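You operate a simulated robot arm through the tools that you are given. There is no shell and no other tool.

Carry out the task below with a simulated robot arm. There is one attempt and no reset: what you move stays moved.

TASK
Reconnect the maroon trainer's battery, red clamp first, and run the radiator fan by its blue lever.
Fine: ignition on, engine not running; the fan is left running; leave the rest alone.

Only the result counts: the job must be done as asked and must still hold three seconds after the hand-in. Knocking over, shifting, dropping, spilling or breaking anything else fails it.

THE ROBOT
A 6-joint arm with a two-finger gripper, fixed in place. Base frame: the origin is at the foot of the arm, x ahead of it, y to its left, z up. Readings come in m, rad, newtons and seconds.
Its first joint turns from -2.897 to 2.897 rad. Payload 3.43 kg.
The tool frame sits at the grasp point between the pads (the TCP): z along the fingers, y along the line on which they close. The tips reach 0.02 m beyond it. The gripper opens to 0.19 m. The gripper's body begins 0.248 m behind the TCP.
Orientation is that of the tool frame in the base frame, as [roll, pitch, yaw] about the fixed x, y, z axes, in that order (R = Rz(yaw) Ry(pitch) Rx(roll)). With the fingers straight down and closing along the base's y, the tool's x points along the base's -x, its y along +y and its z along -z.

THE INTERFACE
- The arm moves only by the tool arm_command. Its argument "series" is a list of rows, each an object (a shift or turn left out is 0, a gripper value left out holds the last) with "xyz": the shift along the tool's x, y, z in m, a list of three; "rot": the turn, a rotation vector about the tool's x, y, z in rad, a list of three; "claw": the closure, from 0 (fully open) to 1 (shut). In form: [{"xyz": [x, y, z], "rot": [wx, wy, wz], "claw": claw}, ...]. A call has 1 to 20 rows; each row shifts and turns the commanded pose from where the row before left it, along the tool's axes as they then stand. Each row takes 0.2 s and may step no farther than 0.05 m and 0.15 rad from the row before; otherwise, or with a gripper value out of range, the whole call is refused. Where a pose cannot be reached the arm comes as near as it can. A force on the tool above 90 N (or 10 N above the force at the start of the call, whichever is more), or a blocked arm, ends the call early, and 0.2 s more pass. Each finger travels about 0.045 m/s and halts on what it meets, pressing with about 37 N; the grip force reading is that of the motor and also rises with nothing between the fingers. The clock runs only during rows and for 0.2 s after the last one: add rows that do not move to give the fingers time. It gives the time, the measured TCP pose, the force on the tool (base axes), the opening and the grip force at its end, in the units of the frame above (readings bear some noise), with the torque about the TCP (base axes, N m) and any sound that the robot's microphone picked up, and new pictures: "views" is both (left out), scene, wrist or none.
- Cameras (640 x 400 px; columns grow to the right, rows downward): "scene" is fixed at [0.2182, -0.6515, 1.3645]; the picture's right is [0.60, -0.80, 0.00], its down [-0.47, -0.35, -0.81] and it looks along [0.65, 0.49, -0.58] (base axes); focal length 245 px, centre (320, 200). "wrist" rides on the gripper at [0.07, -0.008, -0.288] in the tool frame; the picture's right is [0.12, 0.99, 0.00], its down [-0.96, 0.12, -0.25] and it looks along [-0.25, 0.03, 0.97] (tool axes); focal length 261 px, centre (320, 200). There is no depth. A picture from a camera that has moved, and an enlarged one, comes with that camera's place and axes in the base frame and with its lens. The place of the scene camera against the robot may be out by one fixed shift of up to 0.012 m in any direction.
- move_column(by): slides the trunk up (or, below 0, down) by that many m; the arm rides with it, the base frame stays. It gives what a move gives, with no picture.
- close_up(camera, box): a new picture of the part [left, top, right, bottom] of that camera's present view, enlarged. It takes no simulated time.
- close_job(): hands the job in; it is judged then, once.

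Nothing tells you positions but the pictures and the camera data. Unless the task says otherwise, let go and move clear before handing in.

The tools are called after ">>>" by a JSON object that holds its "fn" and its "kwargs". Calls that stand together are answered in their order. arm_command: Moves the arm, as the interface text tells. Its arguments: {"type":"object","properties":{"series":{"type":"array"},"views":{"type":"string","enum":["both","scene","wrist","none"]}},"required":["series"]} The other tools are called the same way: move_column (by) slides the trunk up or down; close_up (camera, box) takes an enlarged picture of a part of a camera's view; close_job () hands the job in.

At the start:

```text
clock: 0.0
tool_pos: [0.6632, -0.281, 1.2099]
tcp_rot: [-3.14, -0.001, -3.141]
wrist_force: [0.2, 0.2, -0.5]
ft_torque: [-0.01, 0.01, -0.03]
gripper_width: 0.19
grip_force: 0.0
trunk travel left (down, up): [-0.175, 0.065]
```

scene: 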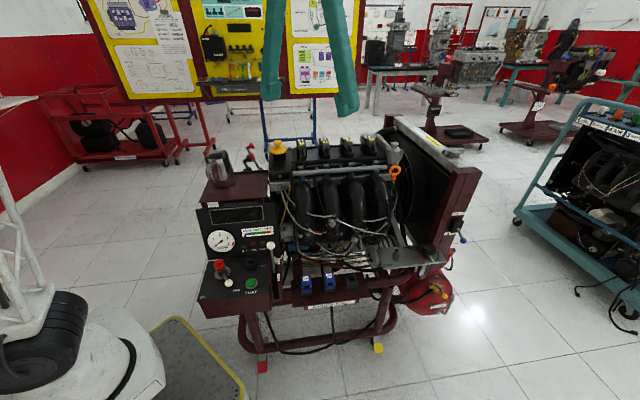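
wrist: 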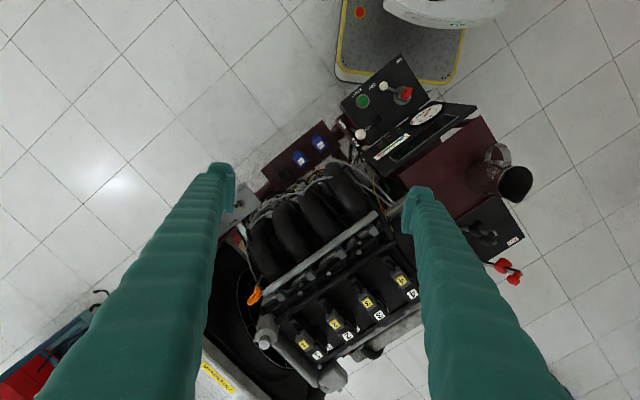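

I see a maroon engine trainer with a control panel on its left, a gauge, a green start button, a red key/switch, and blue items on the front rail. I'll take close-ups first to identify the battery, the clamps and the blue levers.

>>> {"fn": "close_up", "kwargs": {"camera": "scene", "box": [190, 130, 350, 230]}}

>>> {"fn": "close_up", "kwargs": {"camera": "scene", "box": [190, 220, 350, 320]}}

>>> {"fn": "close_up", "kwargs": {"camera": "scene", "box": [340, 130, 500, 230]}}

>>> {"fn": "close_up", "kwargs": {"camera": "scene", "box": [340, 220, 500, 320]}}

>>> {"fn": "close_up", "kwargs": {"camera": "wrist", "box": [320, 40, 560, 190]}}

>>> {"fn": "close_up", "kwargs": {"camera": "wrist", "box": [400, 140, 560, 300]}}

```text
4.00 times, centred on (270, 180) of scene
camera zoom: at [0.2182, -0.6515, 1.3645], right [0.6, -0.8, 0.0], down [-0.47, -0.35, -0.81], along [0.65, 0.49, -0.58], focal length 980 px, centre (520, 280)
```

zoom: 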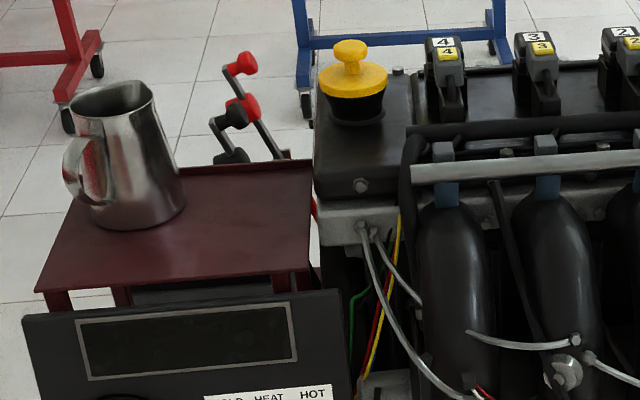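

```text
4.00 times, centred on (270, 270) of scene
camera zoom: at [0.2182, -0.6515, 1.3645], right [0.6, -0.8, 0.0], down [-0.47, -0.35, -0.81], along [0.65, 0.49, -0.58], focal length 980 px, centre (520, -80)
```

zoom: 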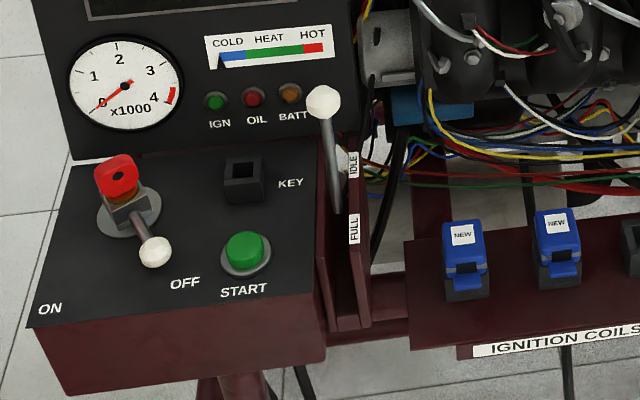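

```text
4.00 times, centred on (420, 180) of scene
camera zoom: at [0.2182, -0.6515, 1.3645], right [0.6, -0.8, 0.0], down [-0.47, -0.35, -0.81], along [0.65, 0.49, -0.58], focal length 980 px, centre (-80, 280)
```

zoom: 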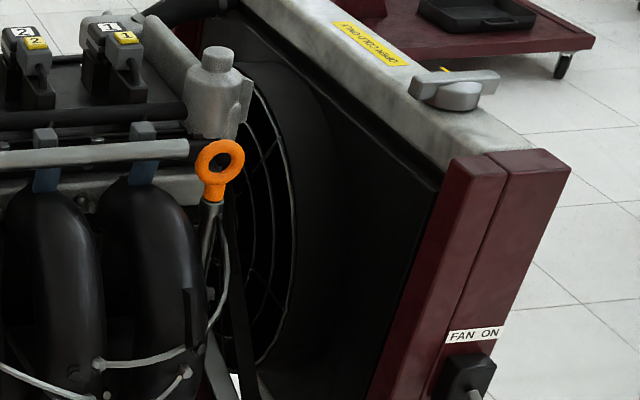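

```text
4.00 times, centred on (420, 270) of scene
camera zoom: at [0.2182, -0.6515, 1.3645], right [0.6, -0.8, 0.0], down [-0.47, -0.35, -0.81], along [0.65, 0.49, -0.58], focal length 980 px, centre (-80, -80)
```

zoom: 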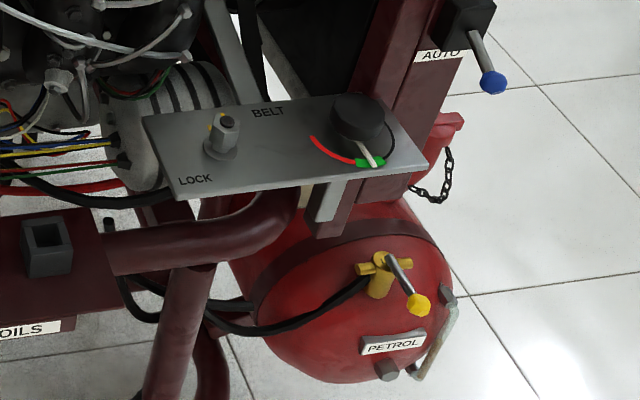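

```text
2.67 times, centred on (440, 115) of wrist
camera zoom: at [0.593, -0.2878, 1.4975], right [-0.12, 0.99, 0.0], down [0.96, 0.12, 0.25], along [0.24, 0.03, -0.97], focal length 695 px, centre (0, 427)
```

zoom: 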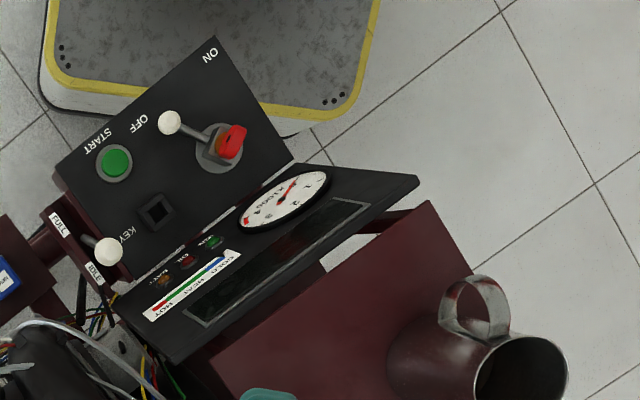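

```text
2.50 times, centred on (480, 220) of wrist
camera zoom: at [0.593, -0.2878, 1.4975], right [-0.12, 0.99, 0.0], down [0.96, 0.12, 0.25], along [0.24, 0.03, -0.97], focal length 652 px, centre (-80, 150)
```

zoom: 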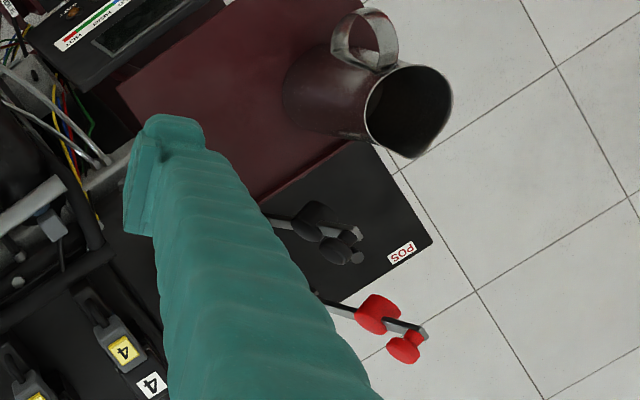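

The battery sits behind the instrument panel, with a red and a black clamp on flipped-up arms at about (0.87, 0.24, 0.89). The blue fan lever is on the right front radiator post. I'll stay high and move over the battery for a better view.

>>> {"fn": "arm_command", "kwargs": {"series": [{"xyz": [-0.0127, 0.048, 0]}, {"xyz": [-0.0127, 0.048, 0]}, {"xyz": [-0.0127, 0.048, 0]}, {"xyz": [-0.0127, 0.048, 0]}, {"xyz": [-0.0127, 0.048, 0]}, {"xyz": [-0.0127, 0.048, 0]}, {"xyz": [-0.0127, 0.048, 0]}, {"xyz": [-0.0127, 0.048, 0]}, {"xyz": [-0.0127, 0.048, 0]}, {"xyz": [-0.0127, 0.048, 0]}]}}

```text
clock: 2.2
tool_pos: [0.7889, 0.1991, 1.209]
tcp_rot: [-3.139, -0.002, 3.141]
wrist_force: [-0.5, -1.3, 0.4]
ft_torque: [0.18, -0.13, 0.02]
gripper_width: 0.19
grip_force: 0.0
trunk travel left (down, up): [-0.175, 0.065]
camera wrist: at [0.7183, 0.1928, 1.4961], right [-0.12, 0.99, 0.0], down [0.96, 0.12, 0.25], along [0.25, 0.03, -0.97], focal length 261 px, centre (320, 200)
```

scene: 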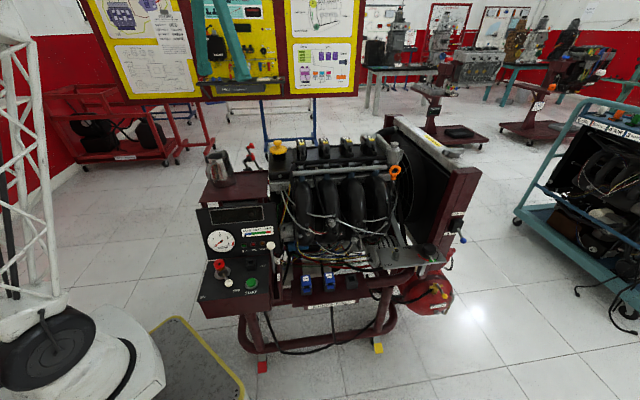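
wrist: 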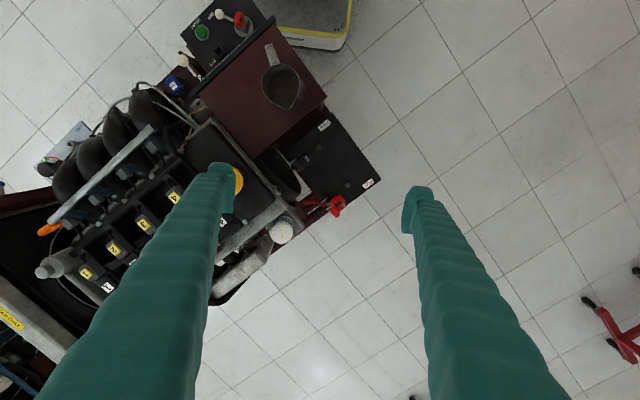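

>>> {"fn": "close_up", "kwargs": {"camera": "wrist", "box": [240, 90, 400, 240]}}

>>> {"fn": "close_up", "kwargs": {"camera": "wrist", "box": [160, 0, 320, 110]}}

```text
2.67 times, centred on (320, 165) of wrist
camera zoom: at [0.7183, 0.1928, 1.4961], right [-0.12, 0.99, 0.0], down [0.96, 0.12, 0.25], along [0.25, 0.03, -0.97], focal length 695 px, centre (320, 293)
```

zoom: 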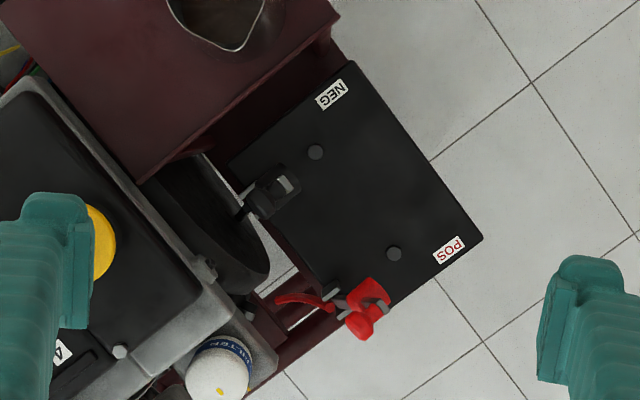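

```text
3.64 times, centred on (240, 55) of wrist
camera zoom: at [0.7183, 0.1928, 1.4961], right [-0.12, 0.99, 0.0], down [0.96, 0.12, 0.25], along [0.25, 0.03, -0.97], focal length 948 px, centre (611, 727)
```

zoom: 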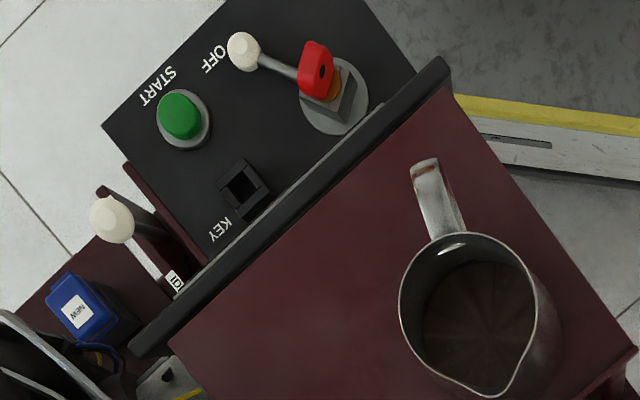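

The battery has NEG and POS posts at about z 0.74. The red and black clamps are on hinged arms standing up on the engine side, and the jug's rim is at about z 0.97. I'll turn the gripper to line up with the trainer and go lower for a closer look.

>>> {"fn": "arm_command", "kwargs": {"series": [{"rot": [0, 0, 0.131]}, {"rot": [0, 0, 0.131]}, {"rot": [0, 0, 0.131]}, {"rot": [0, 0, 0.131]}, {"rot": [0, 0, 0.131]}, {"rot": [0, 0, 0.131]}, {"xyz": [0.0115, 0.0154, 0.04]}, {"xyz": [0.0115, 0.0154, 0.04]}, {"xyz": [0.0115, 0.0154, 0.04]}, {"xyz": [0.0115, 0.0154, 0.04]}]}}

```text
clock: 4.4
tool_pos: [0.8026, 0.2769, 1.0488]
tcp_rot: [-3.14, 0.002, 2.356]
wrist_force: [-0.6, -0.5, 0.7]
ft_torque: [0.12, -0.09, -0.01]
gripper_width: 0.1899
grip_force: 0.1
trunk travel left (down, up): [-0.175, 0.065]
camera wrist: at [0.7463, 0.3203, 1.3356], right [0.62, 0.79, 0.0], down [0.76, -0.6, 0.25], along [0.19, -0.16, -0.97], focal length 261 px, centre (320, 200)
```

scene: 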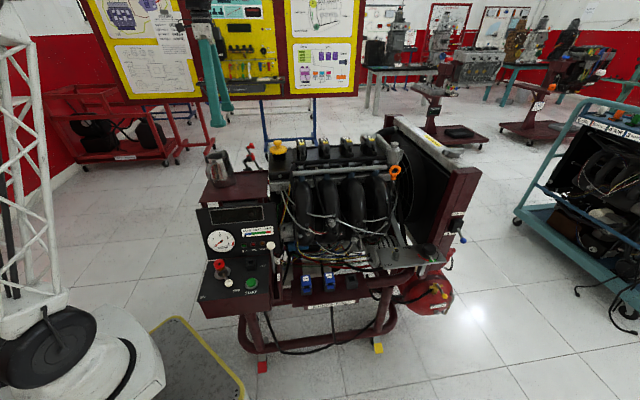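
wrist: 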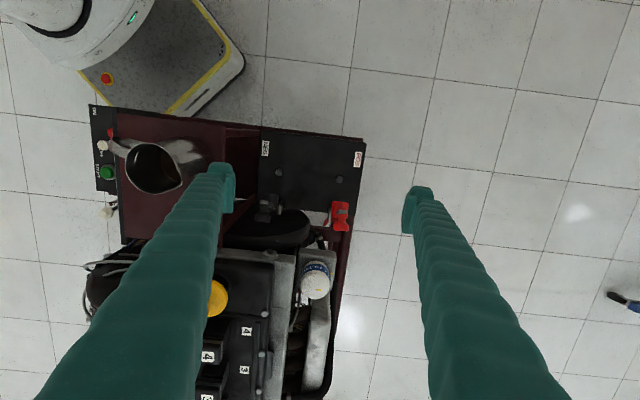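

>>> {"fn": "close_up", "kwargs": {"camera": "wrist", "box": [235, 120, 395, 280]}}

>>> {"fn": "close_up", "kwargs": {"camera": "scene", "box": [190, 130, 290, 200]}}

```text
2.50 times, centred on (315, 200) of wrist
camera zoom: at [0.7463, 0.3203, 1.3356], right [0.62, 0.79, 0.0], down [0.76, -0.6, 0.25], along [0.19, -0.16, -0.97], focal length 652 px, centre (332, 200)
```

zoom: 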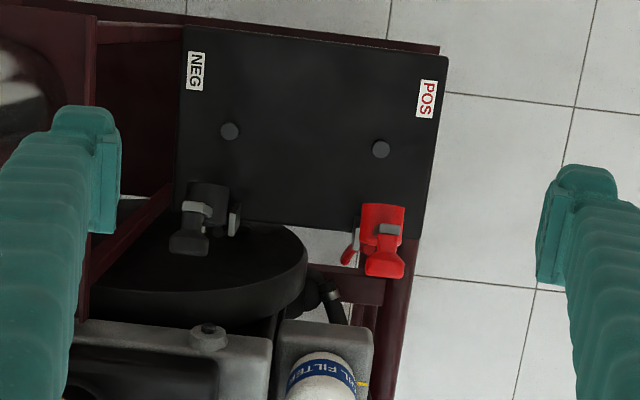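

```text
5.71 times, centred on (240, 165) of scene
camera zoom: at [0.2182, -0.6515, 1.3645], right [0.6, -0.8, 0.0], down [-0.47, -0.35, -0.81], along [0.65, 0.49, -0.58], focal length 1400 px, centre (777, 400)
```

zoom: 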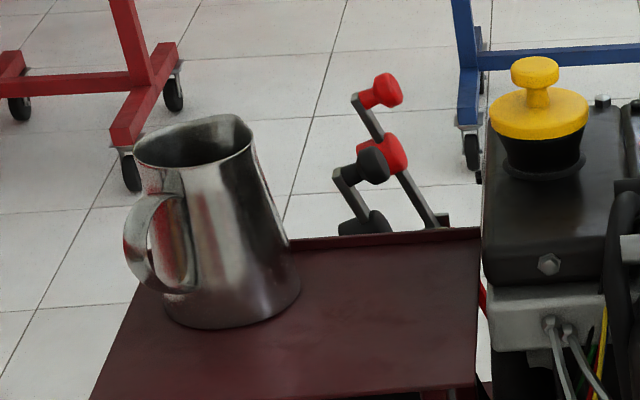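

The red clamp arm is hinged at about z 0.775 and leans toward the post, with a small red knob at its end near (0.89, 0.25, 0.90). I plan to grip the knob across the trainer's depth axis and swing it down. First I'll move above it with the gripper partly closed.

>>> {"fn": "arm_command", "kwargs": {"series": [{"claw": 0.63}, {"claw": 0.63}, {"claw": 0.63}, {"claw": 0.63}, {"claw": 0.63}, {"xyz": [-0.027, 0.0143, 0.0]}, {"xyz": [-0.027, 0.0143, 0.0]}, {"xyz": [-0.027, 0.0143, 0.0]}, {"xyz": [0, 0, 0.035]}, {"xyz": [0, 0, 0.034]}]}}

```text
clock: 6.6
tool_pos: [0.8855, 0.2484, 0.9802]
tcp_rot: [-3.142, 0.001, 2.357]
wrist_force: [0.2, 0.0, 0.4]
ft_torque: [0.04, -0.01, -0.01]
gripper_width: 0.0702
grip_force: 0.0
trunk travel left (down, up): [-0.175, 0.065]
camera wrist: at [0.8292, 0.2938, 1.2668], right [0.62, 0.79, 0.0], down [0.76, -0.6, 0.25], along [0.19, -0.16, -0.97], focal length 261 px, centre (320, 200)
```

scene: 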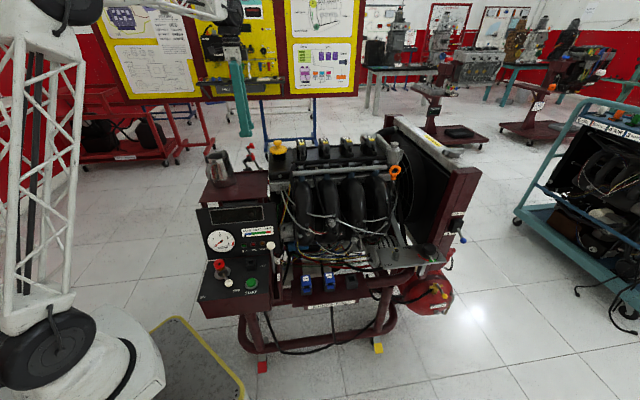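
wrist: 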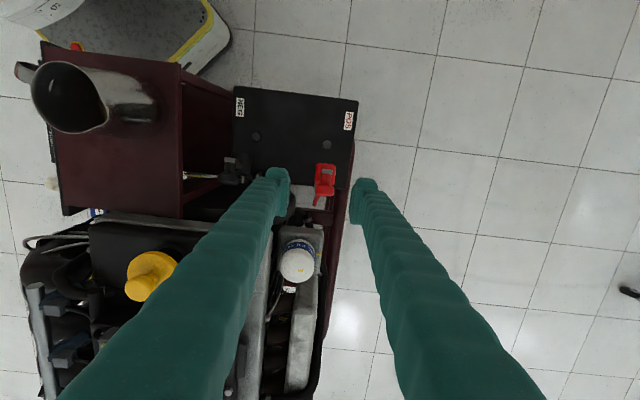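

>>> {"fn": "close_up", "kwargs": {"camera": "wrist", "box": [220, 100, 400, 240]}}

>>> {"fn": "close_up", "kwargs": {"camera": "scene", "box": [200, 110, 300, 180]}}

```text
2.86 times, centred on (310, 170) of wrist
camera zoom: at [0.8292, 0.2938, 1.2668], right [0.62, 0.79, 0.0], down [0.76, -0.6, 0.25], along [0.19, -0.16, -0.97], focal length 745 px, centre (349, 286)
```

zoom: 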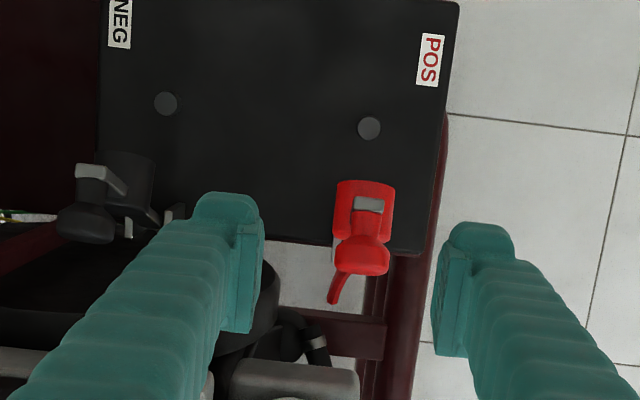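

```text
5.71 times, centred on (250, 145) of scene
camera zoom: at [0.2182, -0.6515, 1.3645], right [0.6, -0.8, 0.0], down [-0.47, -0.35, -0.81], along [0.65, 0.49, -0.58], focal length 1400 px, centre (720, 514)
```

zoom: 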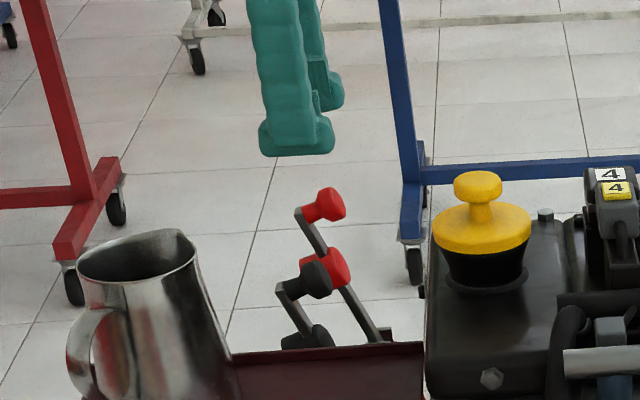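

The knob sits between the fingers, about 4 mm off centre. I'll correct that, descend to its height and close on it.

>>> {"fn": "arm_command", "kwargs": {"series": [{"xyz": [-0.0055, 0.0045, 0.0]}, {"xyz": [0, 0, 0.025]}, {"xyz": [0, 0, 0.025]}, {"xyz": [0, 0, 0.023]}, {"claw": 0.63}]}}

```text
clock: 7.8
tool_pos: [0.8943, 0.2499, 0.9066]
tcp_rot: [-3.136, 0.002, 2.355]
wrist_force: [-0.5, -0.4, -0.5]
ft_torque: [0.0, -0.01, 0.0]
gripper_width: 0.0703
grip_force: 0.0
trunk travel left (down, up): [-0.175, 0.065]
camera wrist: at [0.8389, 0.2938, 1.1931], right [0.62, 0.79, 0.0], down [0.76, -0.6, 0.25], along [0.19, -0.16, -0.97], focal length 261 px, centre (320, 200)
```

scene: 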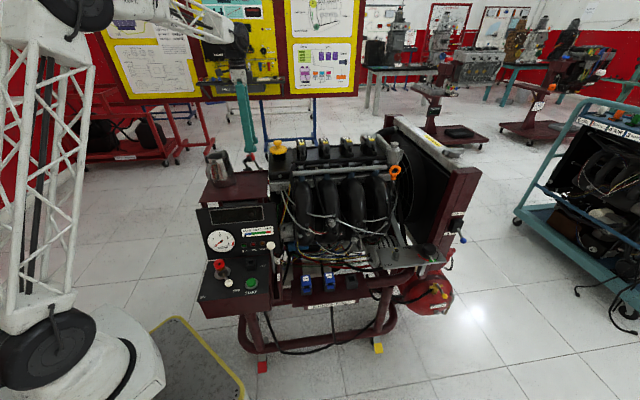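
wrist: 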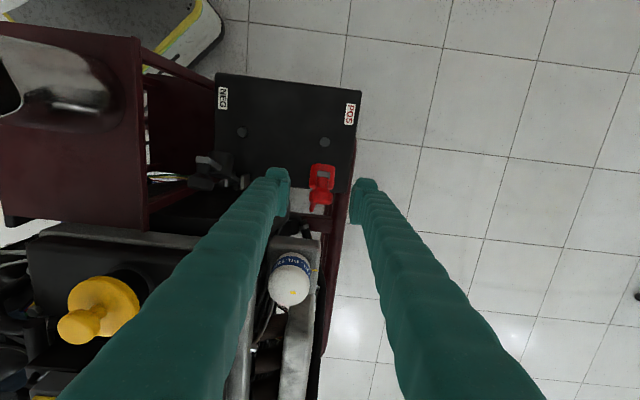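

>>> {"fn": "close_up", "kwargs": {"camera": "wrist", "box": [240, 130, 400, 250]}}

>>> {"fn": "close_up", "kwargs": {"camera": "scene", "box": [200, 110, 300, 180]}}

```text
3.33 times, centred on (320, 190) of wrist
camera zoom: at [0.8389, 0.2938, 1.1931], right [0.62, 0.79, 0.0], down [0.76, -0.6, 0.25], along [0.19, -0.16, -0.97], focal length 869 px, centre (320, 233)
```

zoom: 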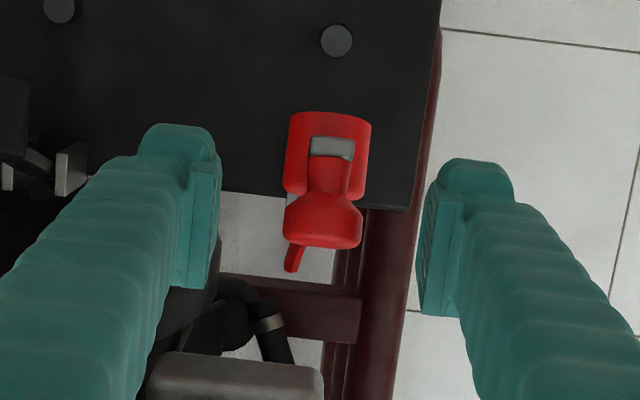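

```text
5.71 times, centred on (250, 145) of scene
camera zoom: at [0.2182, -0.6515, 1.3645], right [0.6, -0.8, 0.0], down [-0.47, -0.35, -0.81], along [0.65, 0.49, -0.58], focal length 1400 px, centre (720, 514)
```

zoom: 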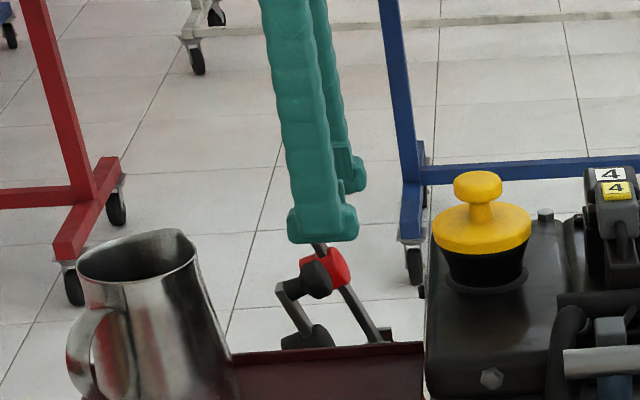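

The knob now sits between the pads at the TCP, so I'll close on it.

>>> {"fn": "arm_command", "kwargs": {"series": [{"claw": 0.8}, {"claw": 0.9}, {"claw": 0.95}, {"claw": 1.0}, {"claw": 1.0}]}}

>>> {"fn": "close_up", "kwargs": {"camera": "wrist", "box": [240, 130, 400, 250]}}

```text
clock: 9.0
tool_pos: [0.8951, 0.2502, 0.907]
tcp_rot: [-3.14, 0.0, 2.355]
wrist_force: [11.8, 9.0, -0.1]
ft_torque: [-0.05, -0.28, -0.04]
gripper_width: 0.026
grip_force: 44.9
trunk travel left (down, up): [-0.175, 0.065]
camera wrist: at [0.8392, 0.2947, 1.1932], right [0.62, 0.79, 0.0], down [0.76, -0.6, 0.25], along [0.19, -0.16, -0.97], focal length 261 px, centre (320, 200)
```

scene: 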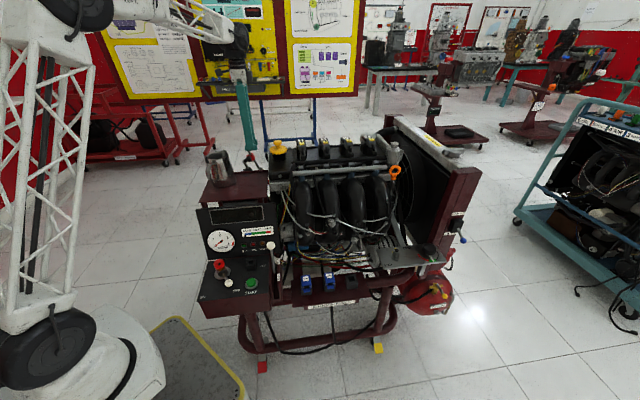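
wrist: 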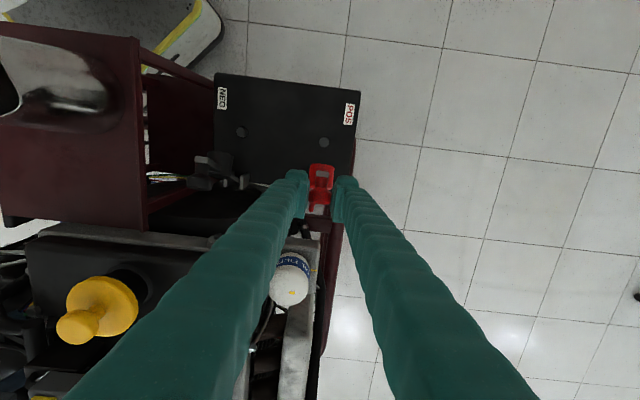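

```text
3.33 times, centred on (320, 190) of wrist
camera zoom: at [0.8392, 0.2947, 1.1932], right [0.62, 0.79, 0.0], down [0.76, -0.6, 0.25], along [0.19, -0.16, -0.97], focal length 869 px, centre (320, 233)
```

zoom: 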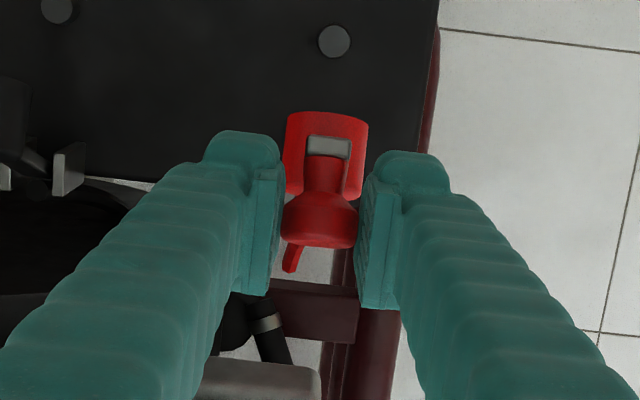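

The knob is gripped at 26 mm width. I'll start the swing toward the post in small arc steps and watch the forces.

>>> {"fn": "arm_command", "kwargs": {"series": [{"xyz": [0.0128, 0.001, 0.0032]}, {"xyz": [0.0124, 0.001, 0.0045]}, {"xyz": [0.0119, 0, 0.0057]}, {}]}}

>>> {"fn": "close_up", "kwargs": {"camera": "wrist", "box": [240, 130, 400, 250]}}

>>> {"fn": "close_up", "kwargs": {"camera": "scene", "box": [200, 110, 300, 180]}}

```text
clock: 10.0
tool_pos: [0.8694, 0.2762, 0.8952]
tcp_rot: [-3.141, 0.001, 2.357]
wrist_force: [-2.2, 4.9, 25.2]
ft_torque: [-0.66, -0.64, 0.02]
gripper_width: 0.0261
grip_force: 45.1
trunk travel left (down, up): [-0.175, 0.065]
camera wrist: at [0.8128, 0.3213, 1.1817], right [0.62, 0.79, 0.0], down [0.76, -0.6, 0.25], along [0.19, -0.16, -0.97], focal length 261 px, centre (320, 200)
```

scene: 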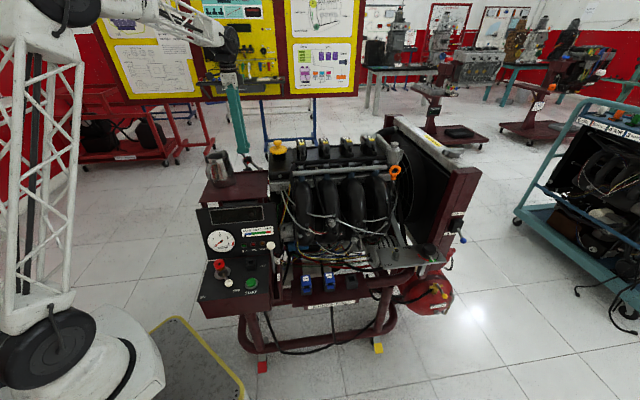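
wrist: 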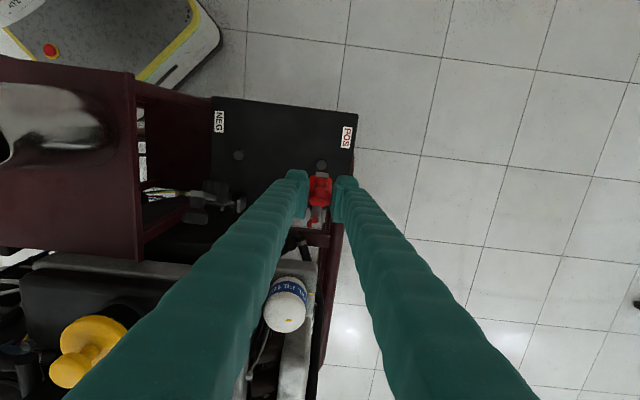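

```text
3.33 times, centred on (320, 190) of wrist
camera zoom: at [0.8128, 0.3213, 1.1817], right [0.62, 0.79, 0.0], down [0.76, -0.6, 0.25], along [0.19, -0.16, -0.97], focal length 869 px, centre (320, 233)
```

zoom: 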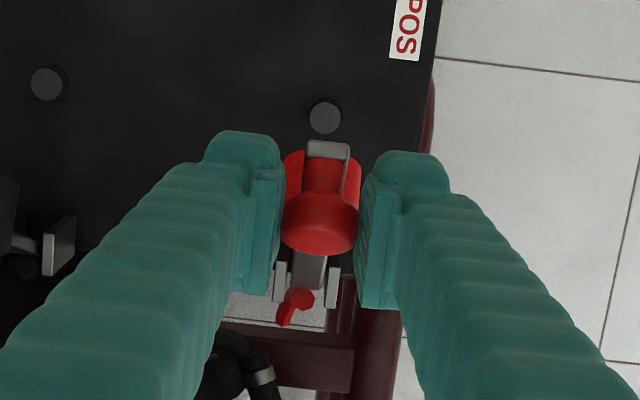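

```text
5.71 times, centred on (250, 145) of scene
camera zoom: at [0.2182, -0.6515, 1.3645], right [0.6, -0.8, 0.0], down [-0.47, -0.35, -0.81], along [0.65, 0.49, -0.58], focal length 1400 px, centre (720, 514)
```

zoom: 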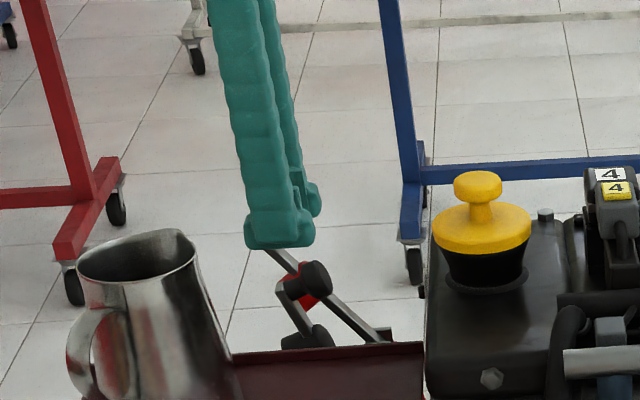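

The arm swings with light resistance, and my arc needs a slightly larger radius. I'll continue with the corrected hinge estimate.

>>> {"fn": "arm_command", "kwargs": {"series": [{"xyz": [0.0113, 0, 0.0049]}, {"xyz": [0.0114, 0, 0.008]}, {"xyz": [0.0105, 0, 0.0091]}, {}], "views": "none"}}

>>> {"fn": "close_up", "kwargs": {"camera": "wrist", "box": [240, 130, 400, 250]}}

>>> {"fn": "close_up", "kwargs": {"camera": "scene", "box": [200, 110, 300, 180]}}

```text
clock: 11.0
tool_pos: [0.8446, 0.2986, 0.872]
tcp_rot: [-3.138, 0.0, 2.356]
wrist_force: [-9.0, -0.6, 14.5]
ft_torque: [-0.62, -0.53, 0.01]
gripper_width: 0.0259
grip_force: 45.1
trunk travel left (down, up): [-0.175, 0.065]
```

```text
3.33 times, centred on (320, 190) of wrist
camera zoom: at [0.7907, 0.3438, 1.1585], right [0.62, 0.79, 0.0], down [0.76, -0.6, 0.25], along [0.19, -0.16, -0.97], focal length 869 px, centre (320, 233)
```

zoom: 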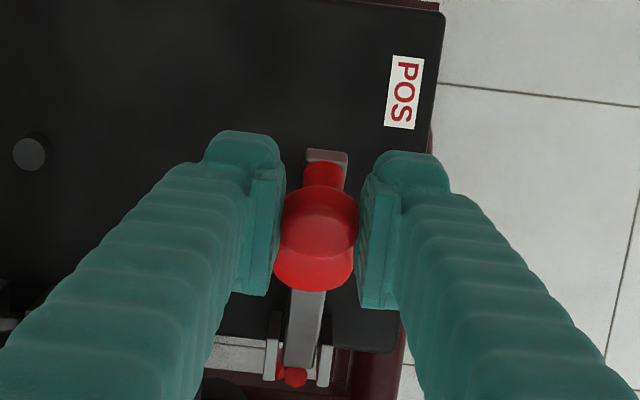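

```text
5.71 times, centred on (250, 145) of scene
camera zoom: at [0.2182, -0.6515, 1.3645], right [0.6, -0.8, 0.0], down [-0.47, -0.35, -0.81], along [0.65, 0.49, -0.58], focal length 1400 px, centre (720, 514)
```

zoom: 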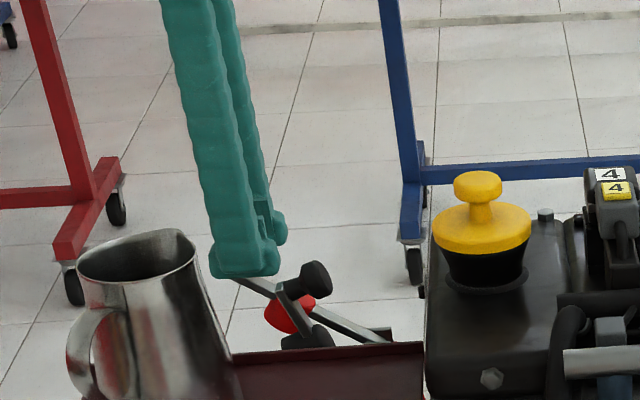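

>>> {"fn": "arm_command", "kwargs": {"series": [{"xyz": [0.0095, 0, 0.0102]}, {"xyz": [0.0084, 0, 0.0111]}, {"xyz": [0.0071, 0, 0.012]}, {}], "views": "none"}}

>>> {"fn": "close_up", "kwargs": {"camera": "wrist", "box": [240, 130, 400, 250]}}

>>> {"fn": "close_up", "kwargs": {"camera": "scene", "box": [200, 110, 300, 180]}}

```text
clock: 12.0
tool_pos: [0.8282, 0.3176, 0.8367]
tcp_rot: [-3.139, 0.0, 2.355]
wrist_force: [-17.6, -3.8, 10.5]
ft_torque: [-0.57, -0.33, 0.04]
gripper_width: 0.0254
grip_force: 45.2
trunk travel left (down, up): [-0.175, 0.065]
```

```text
3.33 times, centred on (320, 190) of wrist
camera zoom: at [0.7726, 0.3621, 1.1244], right [0.62, 0.79, 0.0], down [0.76, -0.6, 0.25], along [0.19, -0.16, -0.97], focal length 869 px, centre (320, 233)
```

zoom: 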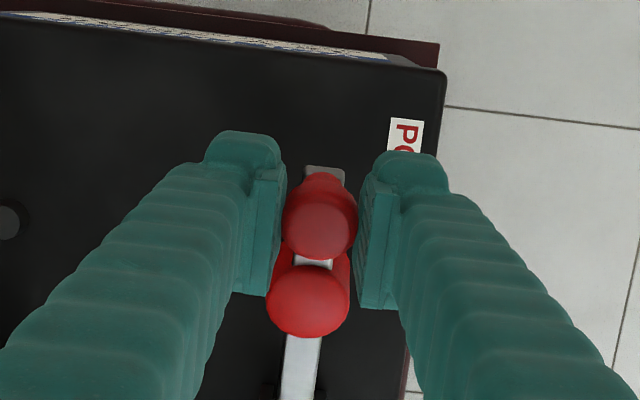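

```text
5.71 times, centred on (250, 145) of scene
camera zoom: at [0.2182, -0.6515, 1.3645], right [0.6, -0.8, 0.0], down [-0.47, -0.35, -0.81], along [0.65, 0.49, -0.58], focal length 1400 px, centre (720, 514)
```

zoom: 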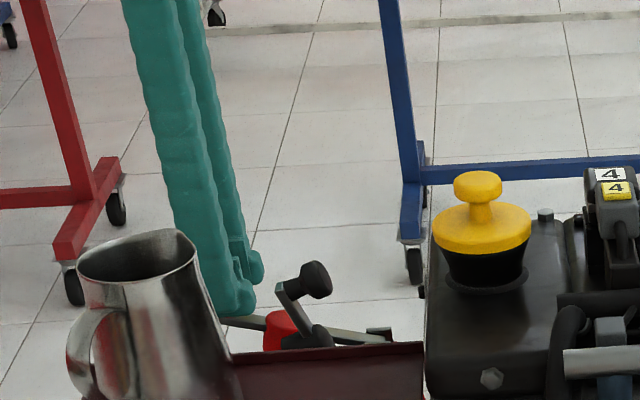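

>>> {"fn": "arm_command", "kwargs": {"series": [{"xyz": [0.0059, -0.001, 0.0126]}, {"xyz": [0.0039, 0, 0.0109]}, {}], "views": "none"}}

>>> {"fn": "close_up", "kwargs": {"camera": "wrist", "box": [240, 130, 400, 250]}}

>>> {"fn": "close_up", "kwargs": {"camera": "scene", "box": [200, 110, 300, 180]}}

```text
clock: 12.8
tool_pos: [0.8226, 0.324, 0.8143]
tcp_rot: [-3.138, 0.003, 2.356]
wrist_force: [-6.7, -1.5, 4.9]
ft_torque: [-0.51, -0.47, -0.02]
gripper_width: 0.0249
grip_force: 45.2
trunk travel left (down, up): [-0.175, 0.065]
```

```text
3.33 times, centred on (320, 190) of wrist
camera zoom: at [0.7663, 0.368, 1.1011], right [0.62, 0.79, 0.0], down [0.76, -0.6, 0.25], along [0.19, -0.16, -0.97], focal length 869 px, centre (320, 233)
```

zoom: 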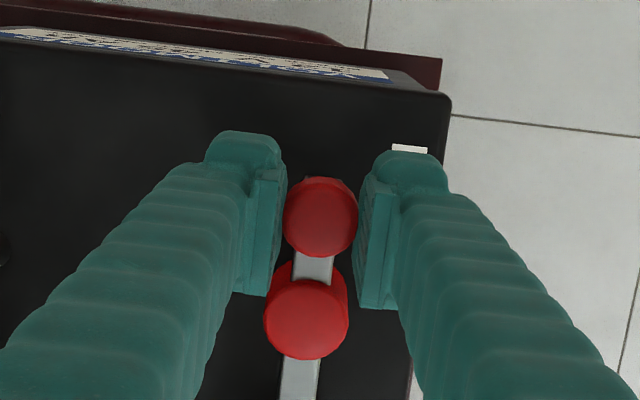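

```text
5.71 times, centred on (250, 145) of scene
camera zoom: at [0.2182, -0.6515, 1.3645], right [0.6, -0.8, 0.0], down [-0.47, -0.35, -0.81], along [0.65, 0.49, -0.58], focal length 1400 px, centre (720, 514)
```

zoom: 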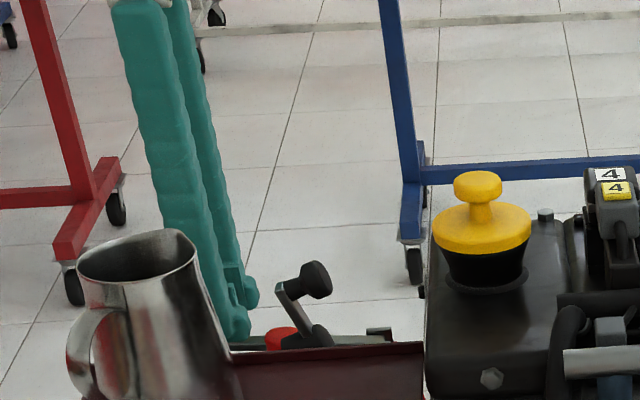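

>>> {"fn": "arm_command", "kwargs": {"series": [{"xyz": [0.0016, 0, 0.006]}, {"xyz": [0.0013, 0, 0.005]}, {"xyz": [0.0006, 0, 0.005]}, {}], "views": "none"}}

>>> {"fn": "close_up", "kwargs": {"camera": "wrist", "box": [240, 130, 400, 250]}}

>>> {"fn": "close_up", "kwargs": {"camera": "scene", "box": [200, 110, 300, 180]}}

```text
clock: 13.8
tool_pos: [0.8205, 0.3253, 0.8028]
tcp_rot: [3.136, 0.004, 2.353]
wrist_force: [5.7, -1.0, 58.8]
ft_torque: [-0.03, -0.09, -0.02]
gripper_width: 0.025
grip_force: 44.8
trunk travel left (down, up): [-0.175, 0.065]
```

```text
3.33 times, centred on (320, 190) of wrist
camera zoom: at [0.7628, 0.369, 1.0896], right [0.62, 0.79, 0.0], down [0.76, -0.6, 0.25], along [0.2, -0.15, -0.97], focal length 869 px, centre (320, 233)
```

zoom: 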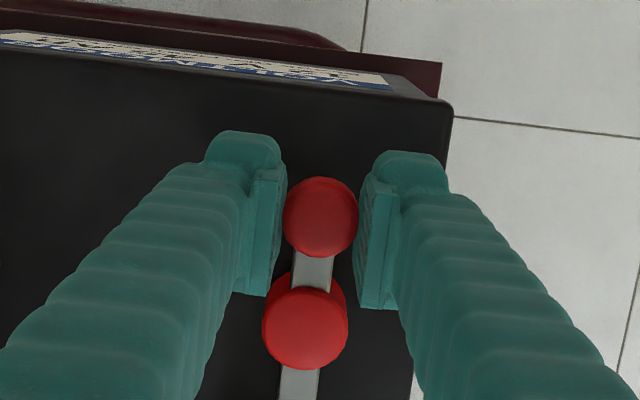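

```text
5.71 times, centred on (250, 145) of scene
camera zoom: at [0.2182, -0.6515, 1.3645], right [0.6, -0.8, 0.0], down [-0.47, -0.35, -0.81], along [0.65, 0.49, -0.58], focal length 1400 px, centre (720, 514)
```

zoom: 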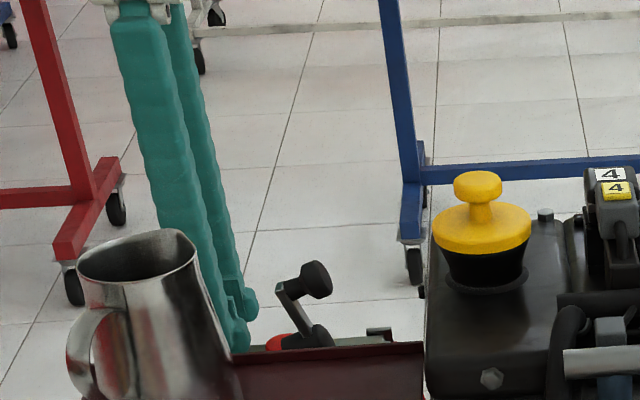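

The red clamp has reached its stop, with a 59 N reaction. I'll release it, lift straight up and check that it stays.

>>> {"fn": "arm_command", "kwargs": {"series": [{"claw": 0.63}, {"claw": 0.63}, {"claw": 0.63}, {"claw": 0.63}, {"xyz": [0, 0, -0.03]}, {"xyz": [0, 0, -0.045]}, {"xyz": [0, 0, -0.045]}, {"xyz": [0, 0, -0.045]}, {}]}}

>>> {"fn": "close_up", "kwargs": {"camera": "wrist", "box": [200, 110, 440, 290]}}

>>> {"fn": "close_up", "kwargs": {"camera": "scene", "box": [200, 110, 300, 180]}}

```text
clock: 15.8
tool_pos: [0.8201, 0.3272, 0.962]
tcp_rot: [-3.139, 0.002, 2.358]
wrist_force: [0.6, -0.4, -0.6]
ft_torque: [-0.02, 0.0, 0.0]
gripper_width: 0.0704
grip_force: 0.1
trunk travel left (down, up): [-0.175, 0.065]
camera wrist: at [0.7627, 0.372, 1.2493], right [0.62, 0.79, 0.0], down [0.76, -0.6, 0.25], along [0.19, -0.16, -0.97], focal length 261 px, centre (320, 200)
```

scene: 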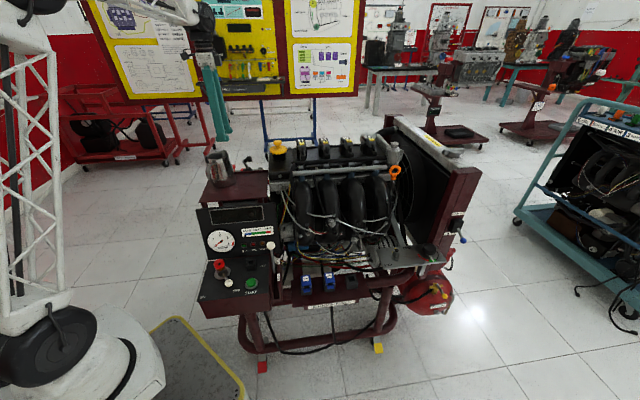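
wrist: 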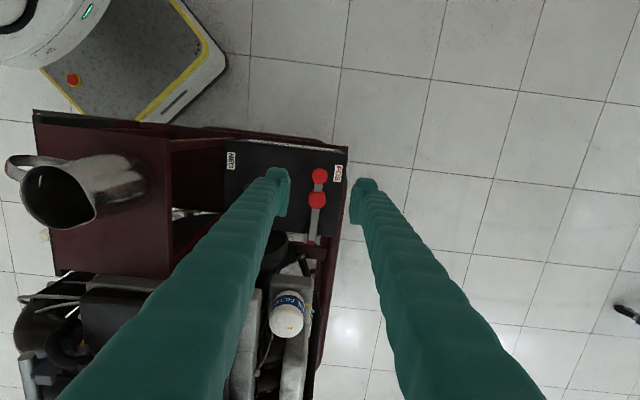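

```text
2.22 times, centred on (320, 200) of wrist
camera zoom: at [0.7627, 0.372, 1.2493], right [0.62, 0.79, 0.0], down [0.76, -0.6, 0.25], along [0.19, -0.16, -0.97], focal length 579 px, centre (320, 200)
```

zoom: 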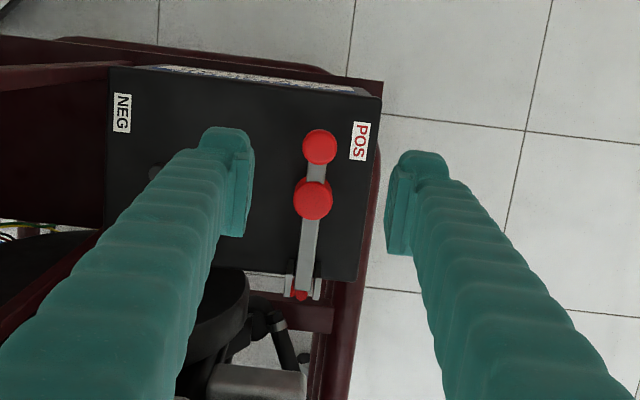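

```text
5.71 times, centred on (250, 145) of scene
camera zoom: at [0.2182, -0.6515, 1.3645], right [0.6, -0.8, 0.0], down [-0.47, -0.35, -0.81], along [0.65, 0.49, -0.58], focal length 1400 px, centre (720, 514)
```

zoom: 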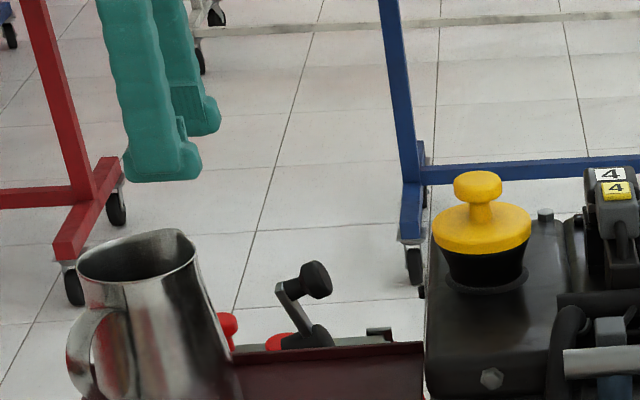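

The red clamp is down on its post and stays there. I'll move above the black clamp's knob, at about D 0.669, L −0.455.

>>> {"fn": "arm_command", "kwargs": {"series": [{"xyz": [0, 0, -0.025]}, {"xyz": [-0.0266, -0.0357, 0]}, {"xyz": [-0.0266, -0.0357, 0]}, {"xyz": [-0.0266, -0.0357, 0]}, {"xyz": [-0.0266, -0.0357, 0]}, {}]}}

>>> {"fn": "close_up", "kwargs": {"camera": "wrist", "box": [220, 110, 420, 260]}}

>>> {"fn": "close_up", "kwargs": {"camera": "scene", "box": [200, 110, 300, 180]}}

```text
clock: 17.2
tool_pos: [0.7964, 0.1519, 0.9897]
tcp_rot: [-3.14, 0.002, 2.356]
wrist_force: [-0.8, 0.5, -0.3]
ft_torque: [0.01, 0.01, 0.01]
gripper_width: 0.0703
grip_force: 0.0
trunk travel left (down, up): [-0.175, 0.065]
camera wrist: at [0.7401, 0.1959, 1.2752], right [0.62, 0.79, 0.0], down [0.76, -0.6, 0.25], along [0.19, -0.16, -0.97], focal length 261 px, centre (320, 200)
```

scene: 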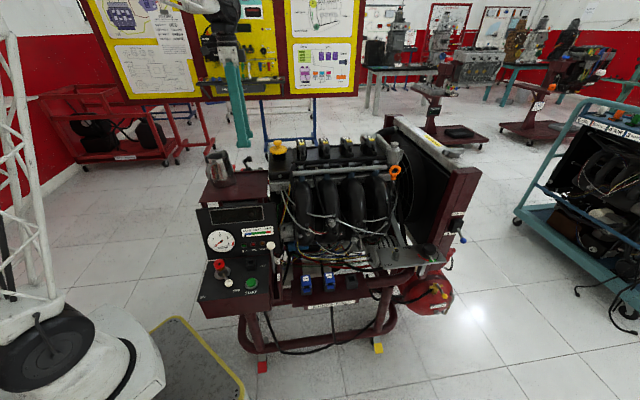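
wrist: 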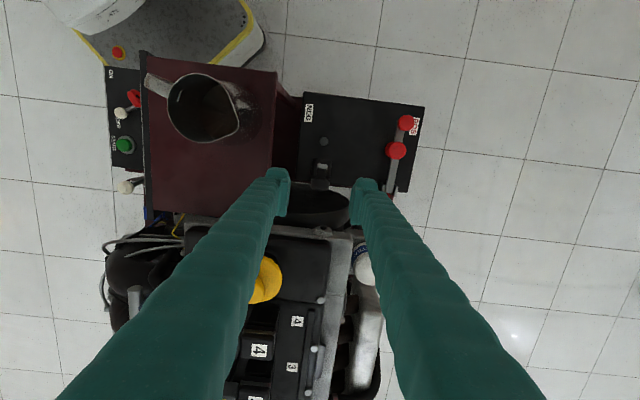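

```text
2.67 times, centred on (320, 185) of wrist
camera zoom: at [0.7401, 0.1959, 1.2752], right [0.62, 0.79, 0.0], down [0.76, -0.6, 0.25], along [0.19, -0.16, -0.97], focal length 695 px, centre (320, 240)
```

zoom: 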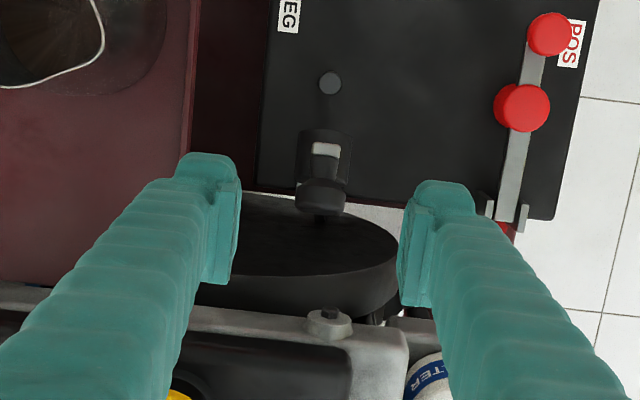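

```text
5.71 times, centred on (250, 145) of scene
camera zoom: at [0.2182, -0.6515, 1.3645], right [0.6, -0.8, 0.0], down [-0.47, -0.35, -0.81], along [0.65, 0.49, -0.58], focal length 1400 px, centre (720, 514)
```

zoom: 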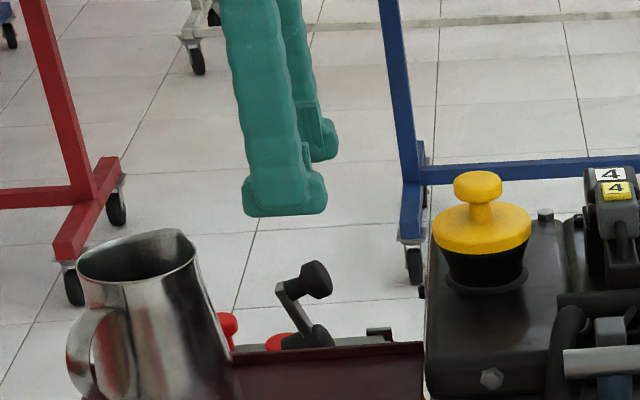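

The black knob is centred between the pads. I'll narrow the opening a little to keep clear of the shelf, then descend to the knob.

>>> {"fn": "arm_command", "kwargs": {"series": [{"claw": 0.69}, {"claw": 0.69}, {"xyz": [0, -0.0015, 0.028]}, {"xyz": [0, 0, 0.028]}, {"xyz": [0, 0, 0.026]}, {}]}}

>>> {"fn": "close_up", "kwargs": {"camera": "wrist", "box": [240, 130, 400, 250]}}

>>> {"fn": "close_up", "kwargs": {"camera": "scene", "box": [200, 110, 300, 180]}}

```text
clock: 18.6
tool_pos: [0.7925, 0.1494, 0.9088]
tcp_rot: [-3.139, 0.001, 2.356]
wrist_force: [0.0, -0.4, 0.4]
ft_torque: [0.03, -0.03, 0.0]
gripper_width: 0.059
grip_force: 0.1
trunk travel left (down, up): [-0.175, 0.065]
camera wrist: at [0.7368, 0.1931, 1.195], right [0.62, 0.79, 0.0], down [0.76, -0.6, 0.25], along [0.19, -0.16, -0.97], focal length 261 px, centre (320, 200)
```

scene: 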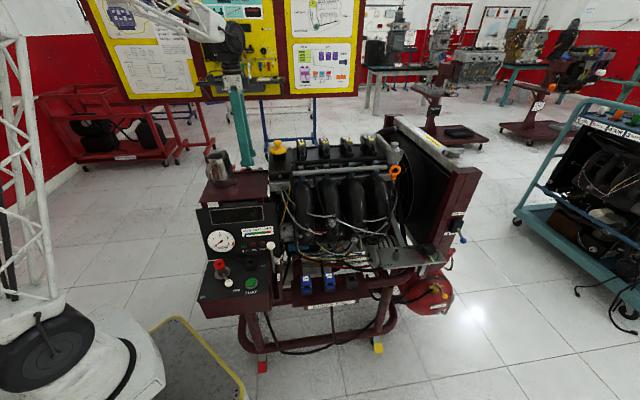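
wrist: 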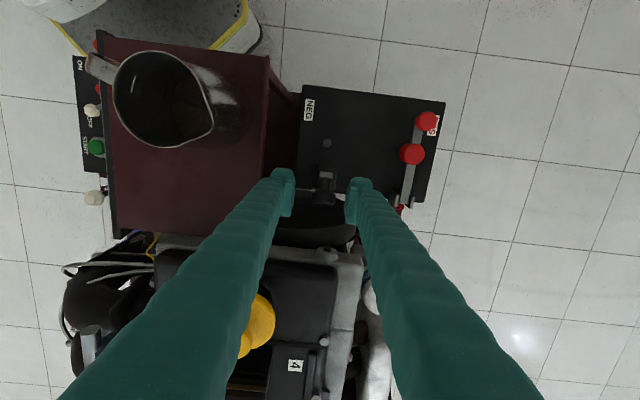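

```text
3.33 times, centred on (320, 190) of wrist
camera zoom: at [0.7368, 0.1931, 1.195], right [0.62, 0.79, 0.0], down [0.76, -0.6, 0.25], along [0.19, -0.16, -0.97], focal length 869 px, centre (320, 233)
```

zoom: 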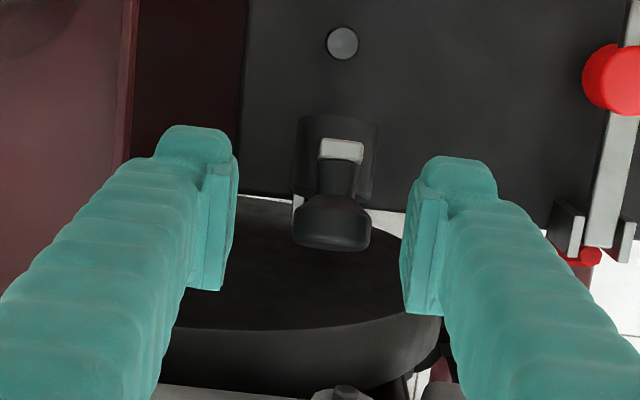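

```text
5.71 times, centred on (250, 145) of scene
camera zoom: at [0.2182, -0.6515, 1.3645], right [0.6, -0.8, 0.0], down [-0.47, -0.35, -0.81], along [0.65, 0.49, -0.58], focal length 1400 px, centre (720, 514)
```

zoom: 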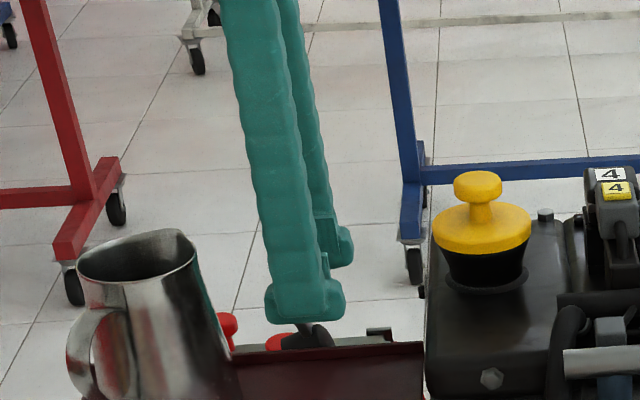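

>>> {"fn": "arm_command", "kwargs": {"series": [{"xyz": [0, 0.004, 0]}, {"claw": 0.85}, {"claw": 0.95}, {"claw": 1.0}, {"claw": 1.0}, {"claw": 1.0}], "views": "none"}}

>>> {"fn": "close_up", "kwargs": {"camera": "wrist", "box": [240, 130, 400, 250]}}

```text
clock: 20.0
tool_pos: [0.796, 0.1525, 0.909]
tcp_rot: [-3.14, 0.002, 2.356]
wrist_force: [9.6, 6.7, -1.5]
ft_torque: [-0.06, -0.24, 0.01]
gripper_width: 0.0255
grip_force: 44.7
trunk travel left (down, up): [-0.175, 0.065]
```

```text
3.33 times, centred on (320, 190) of wrist
camera zoom: at [0.74, 0.196, 1.1948], right [0.62, 0.79, 0.0], down [0.76, -0.6, 0.25], along [0.19, -0.16, -0.97], focal length 869 px, centre (320, 233)
```

zoom: 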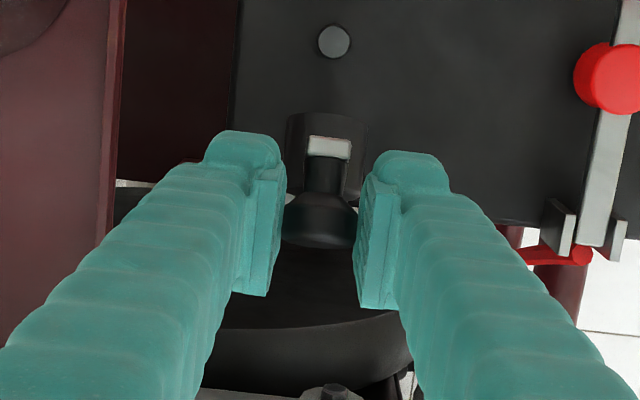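

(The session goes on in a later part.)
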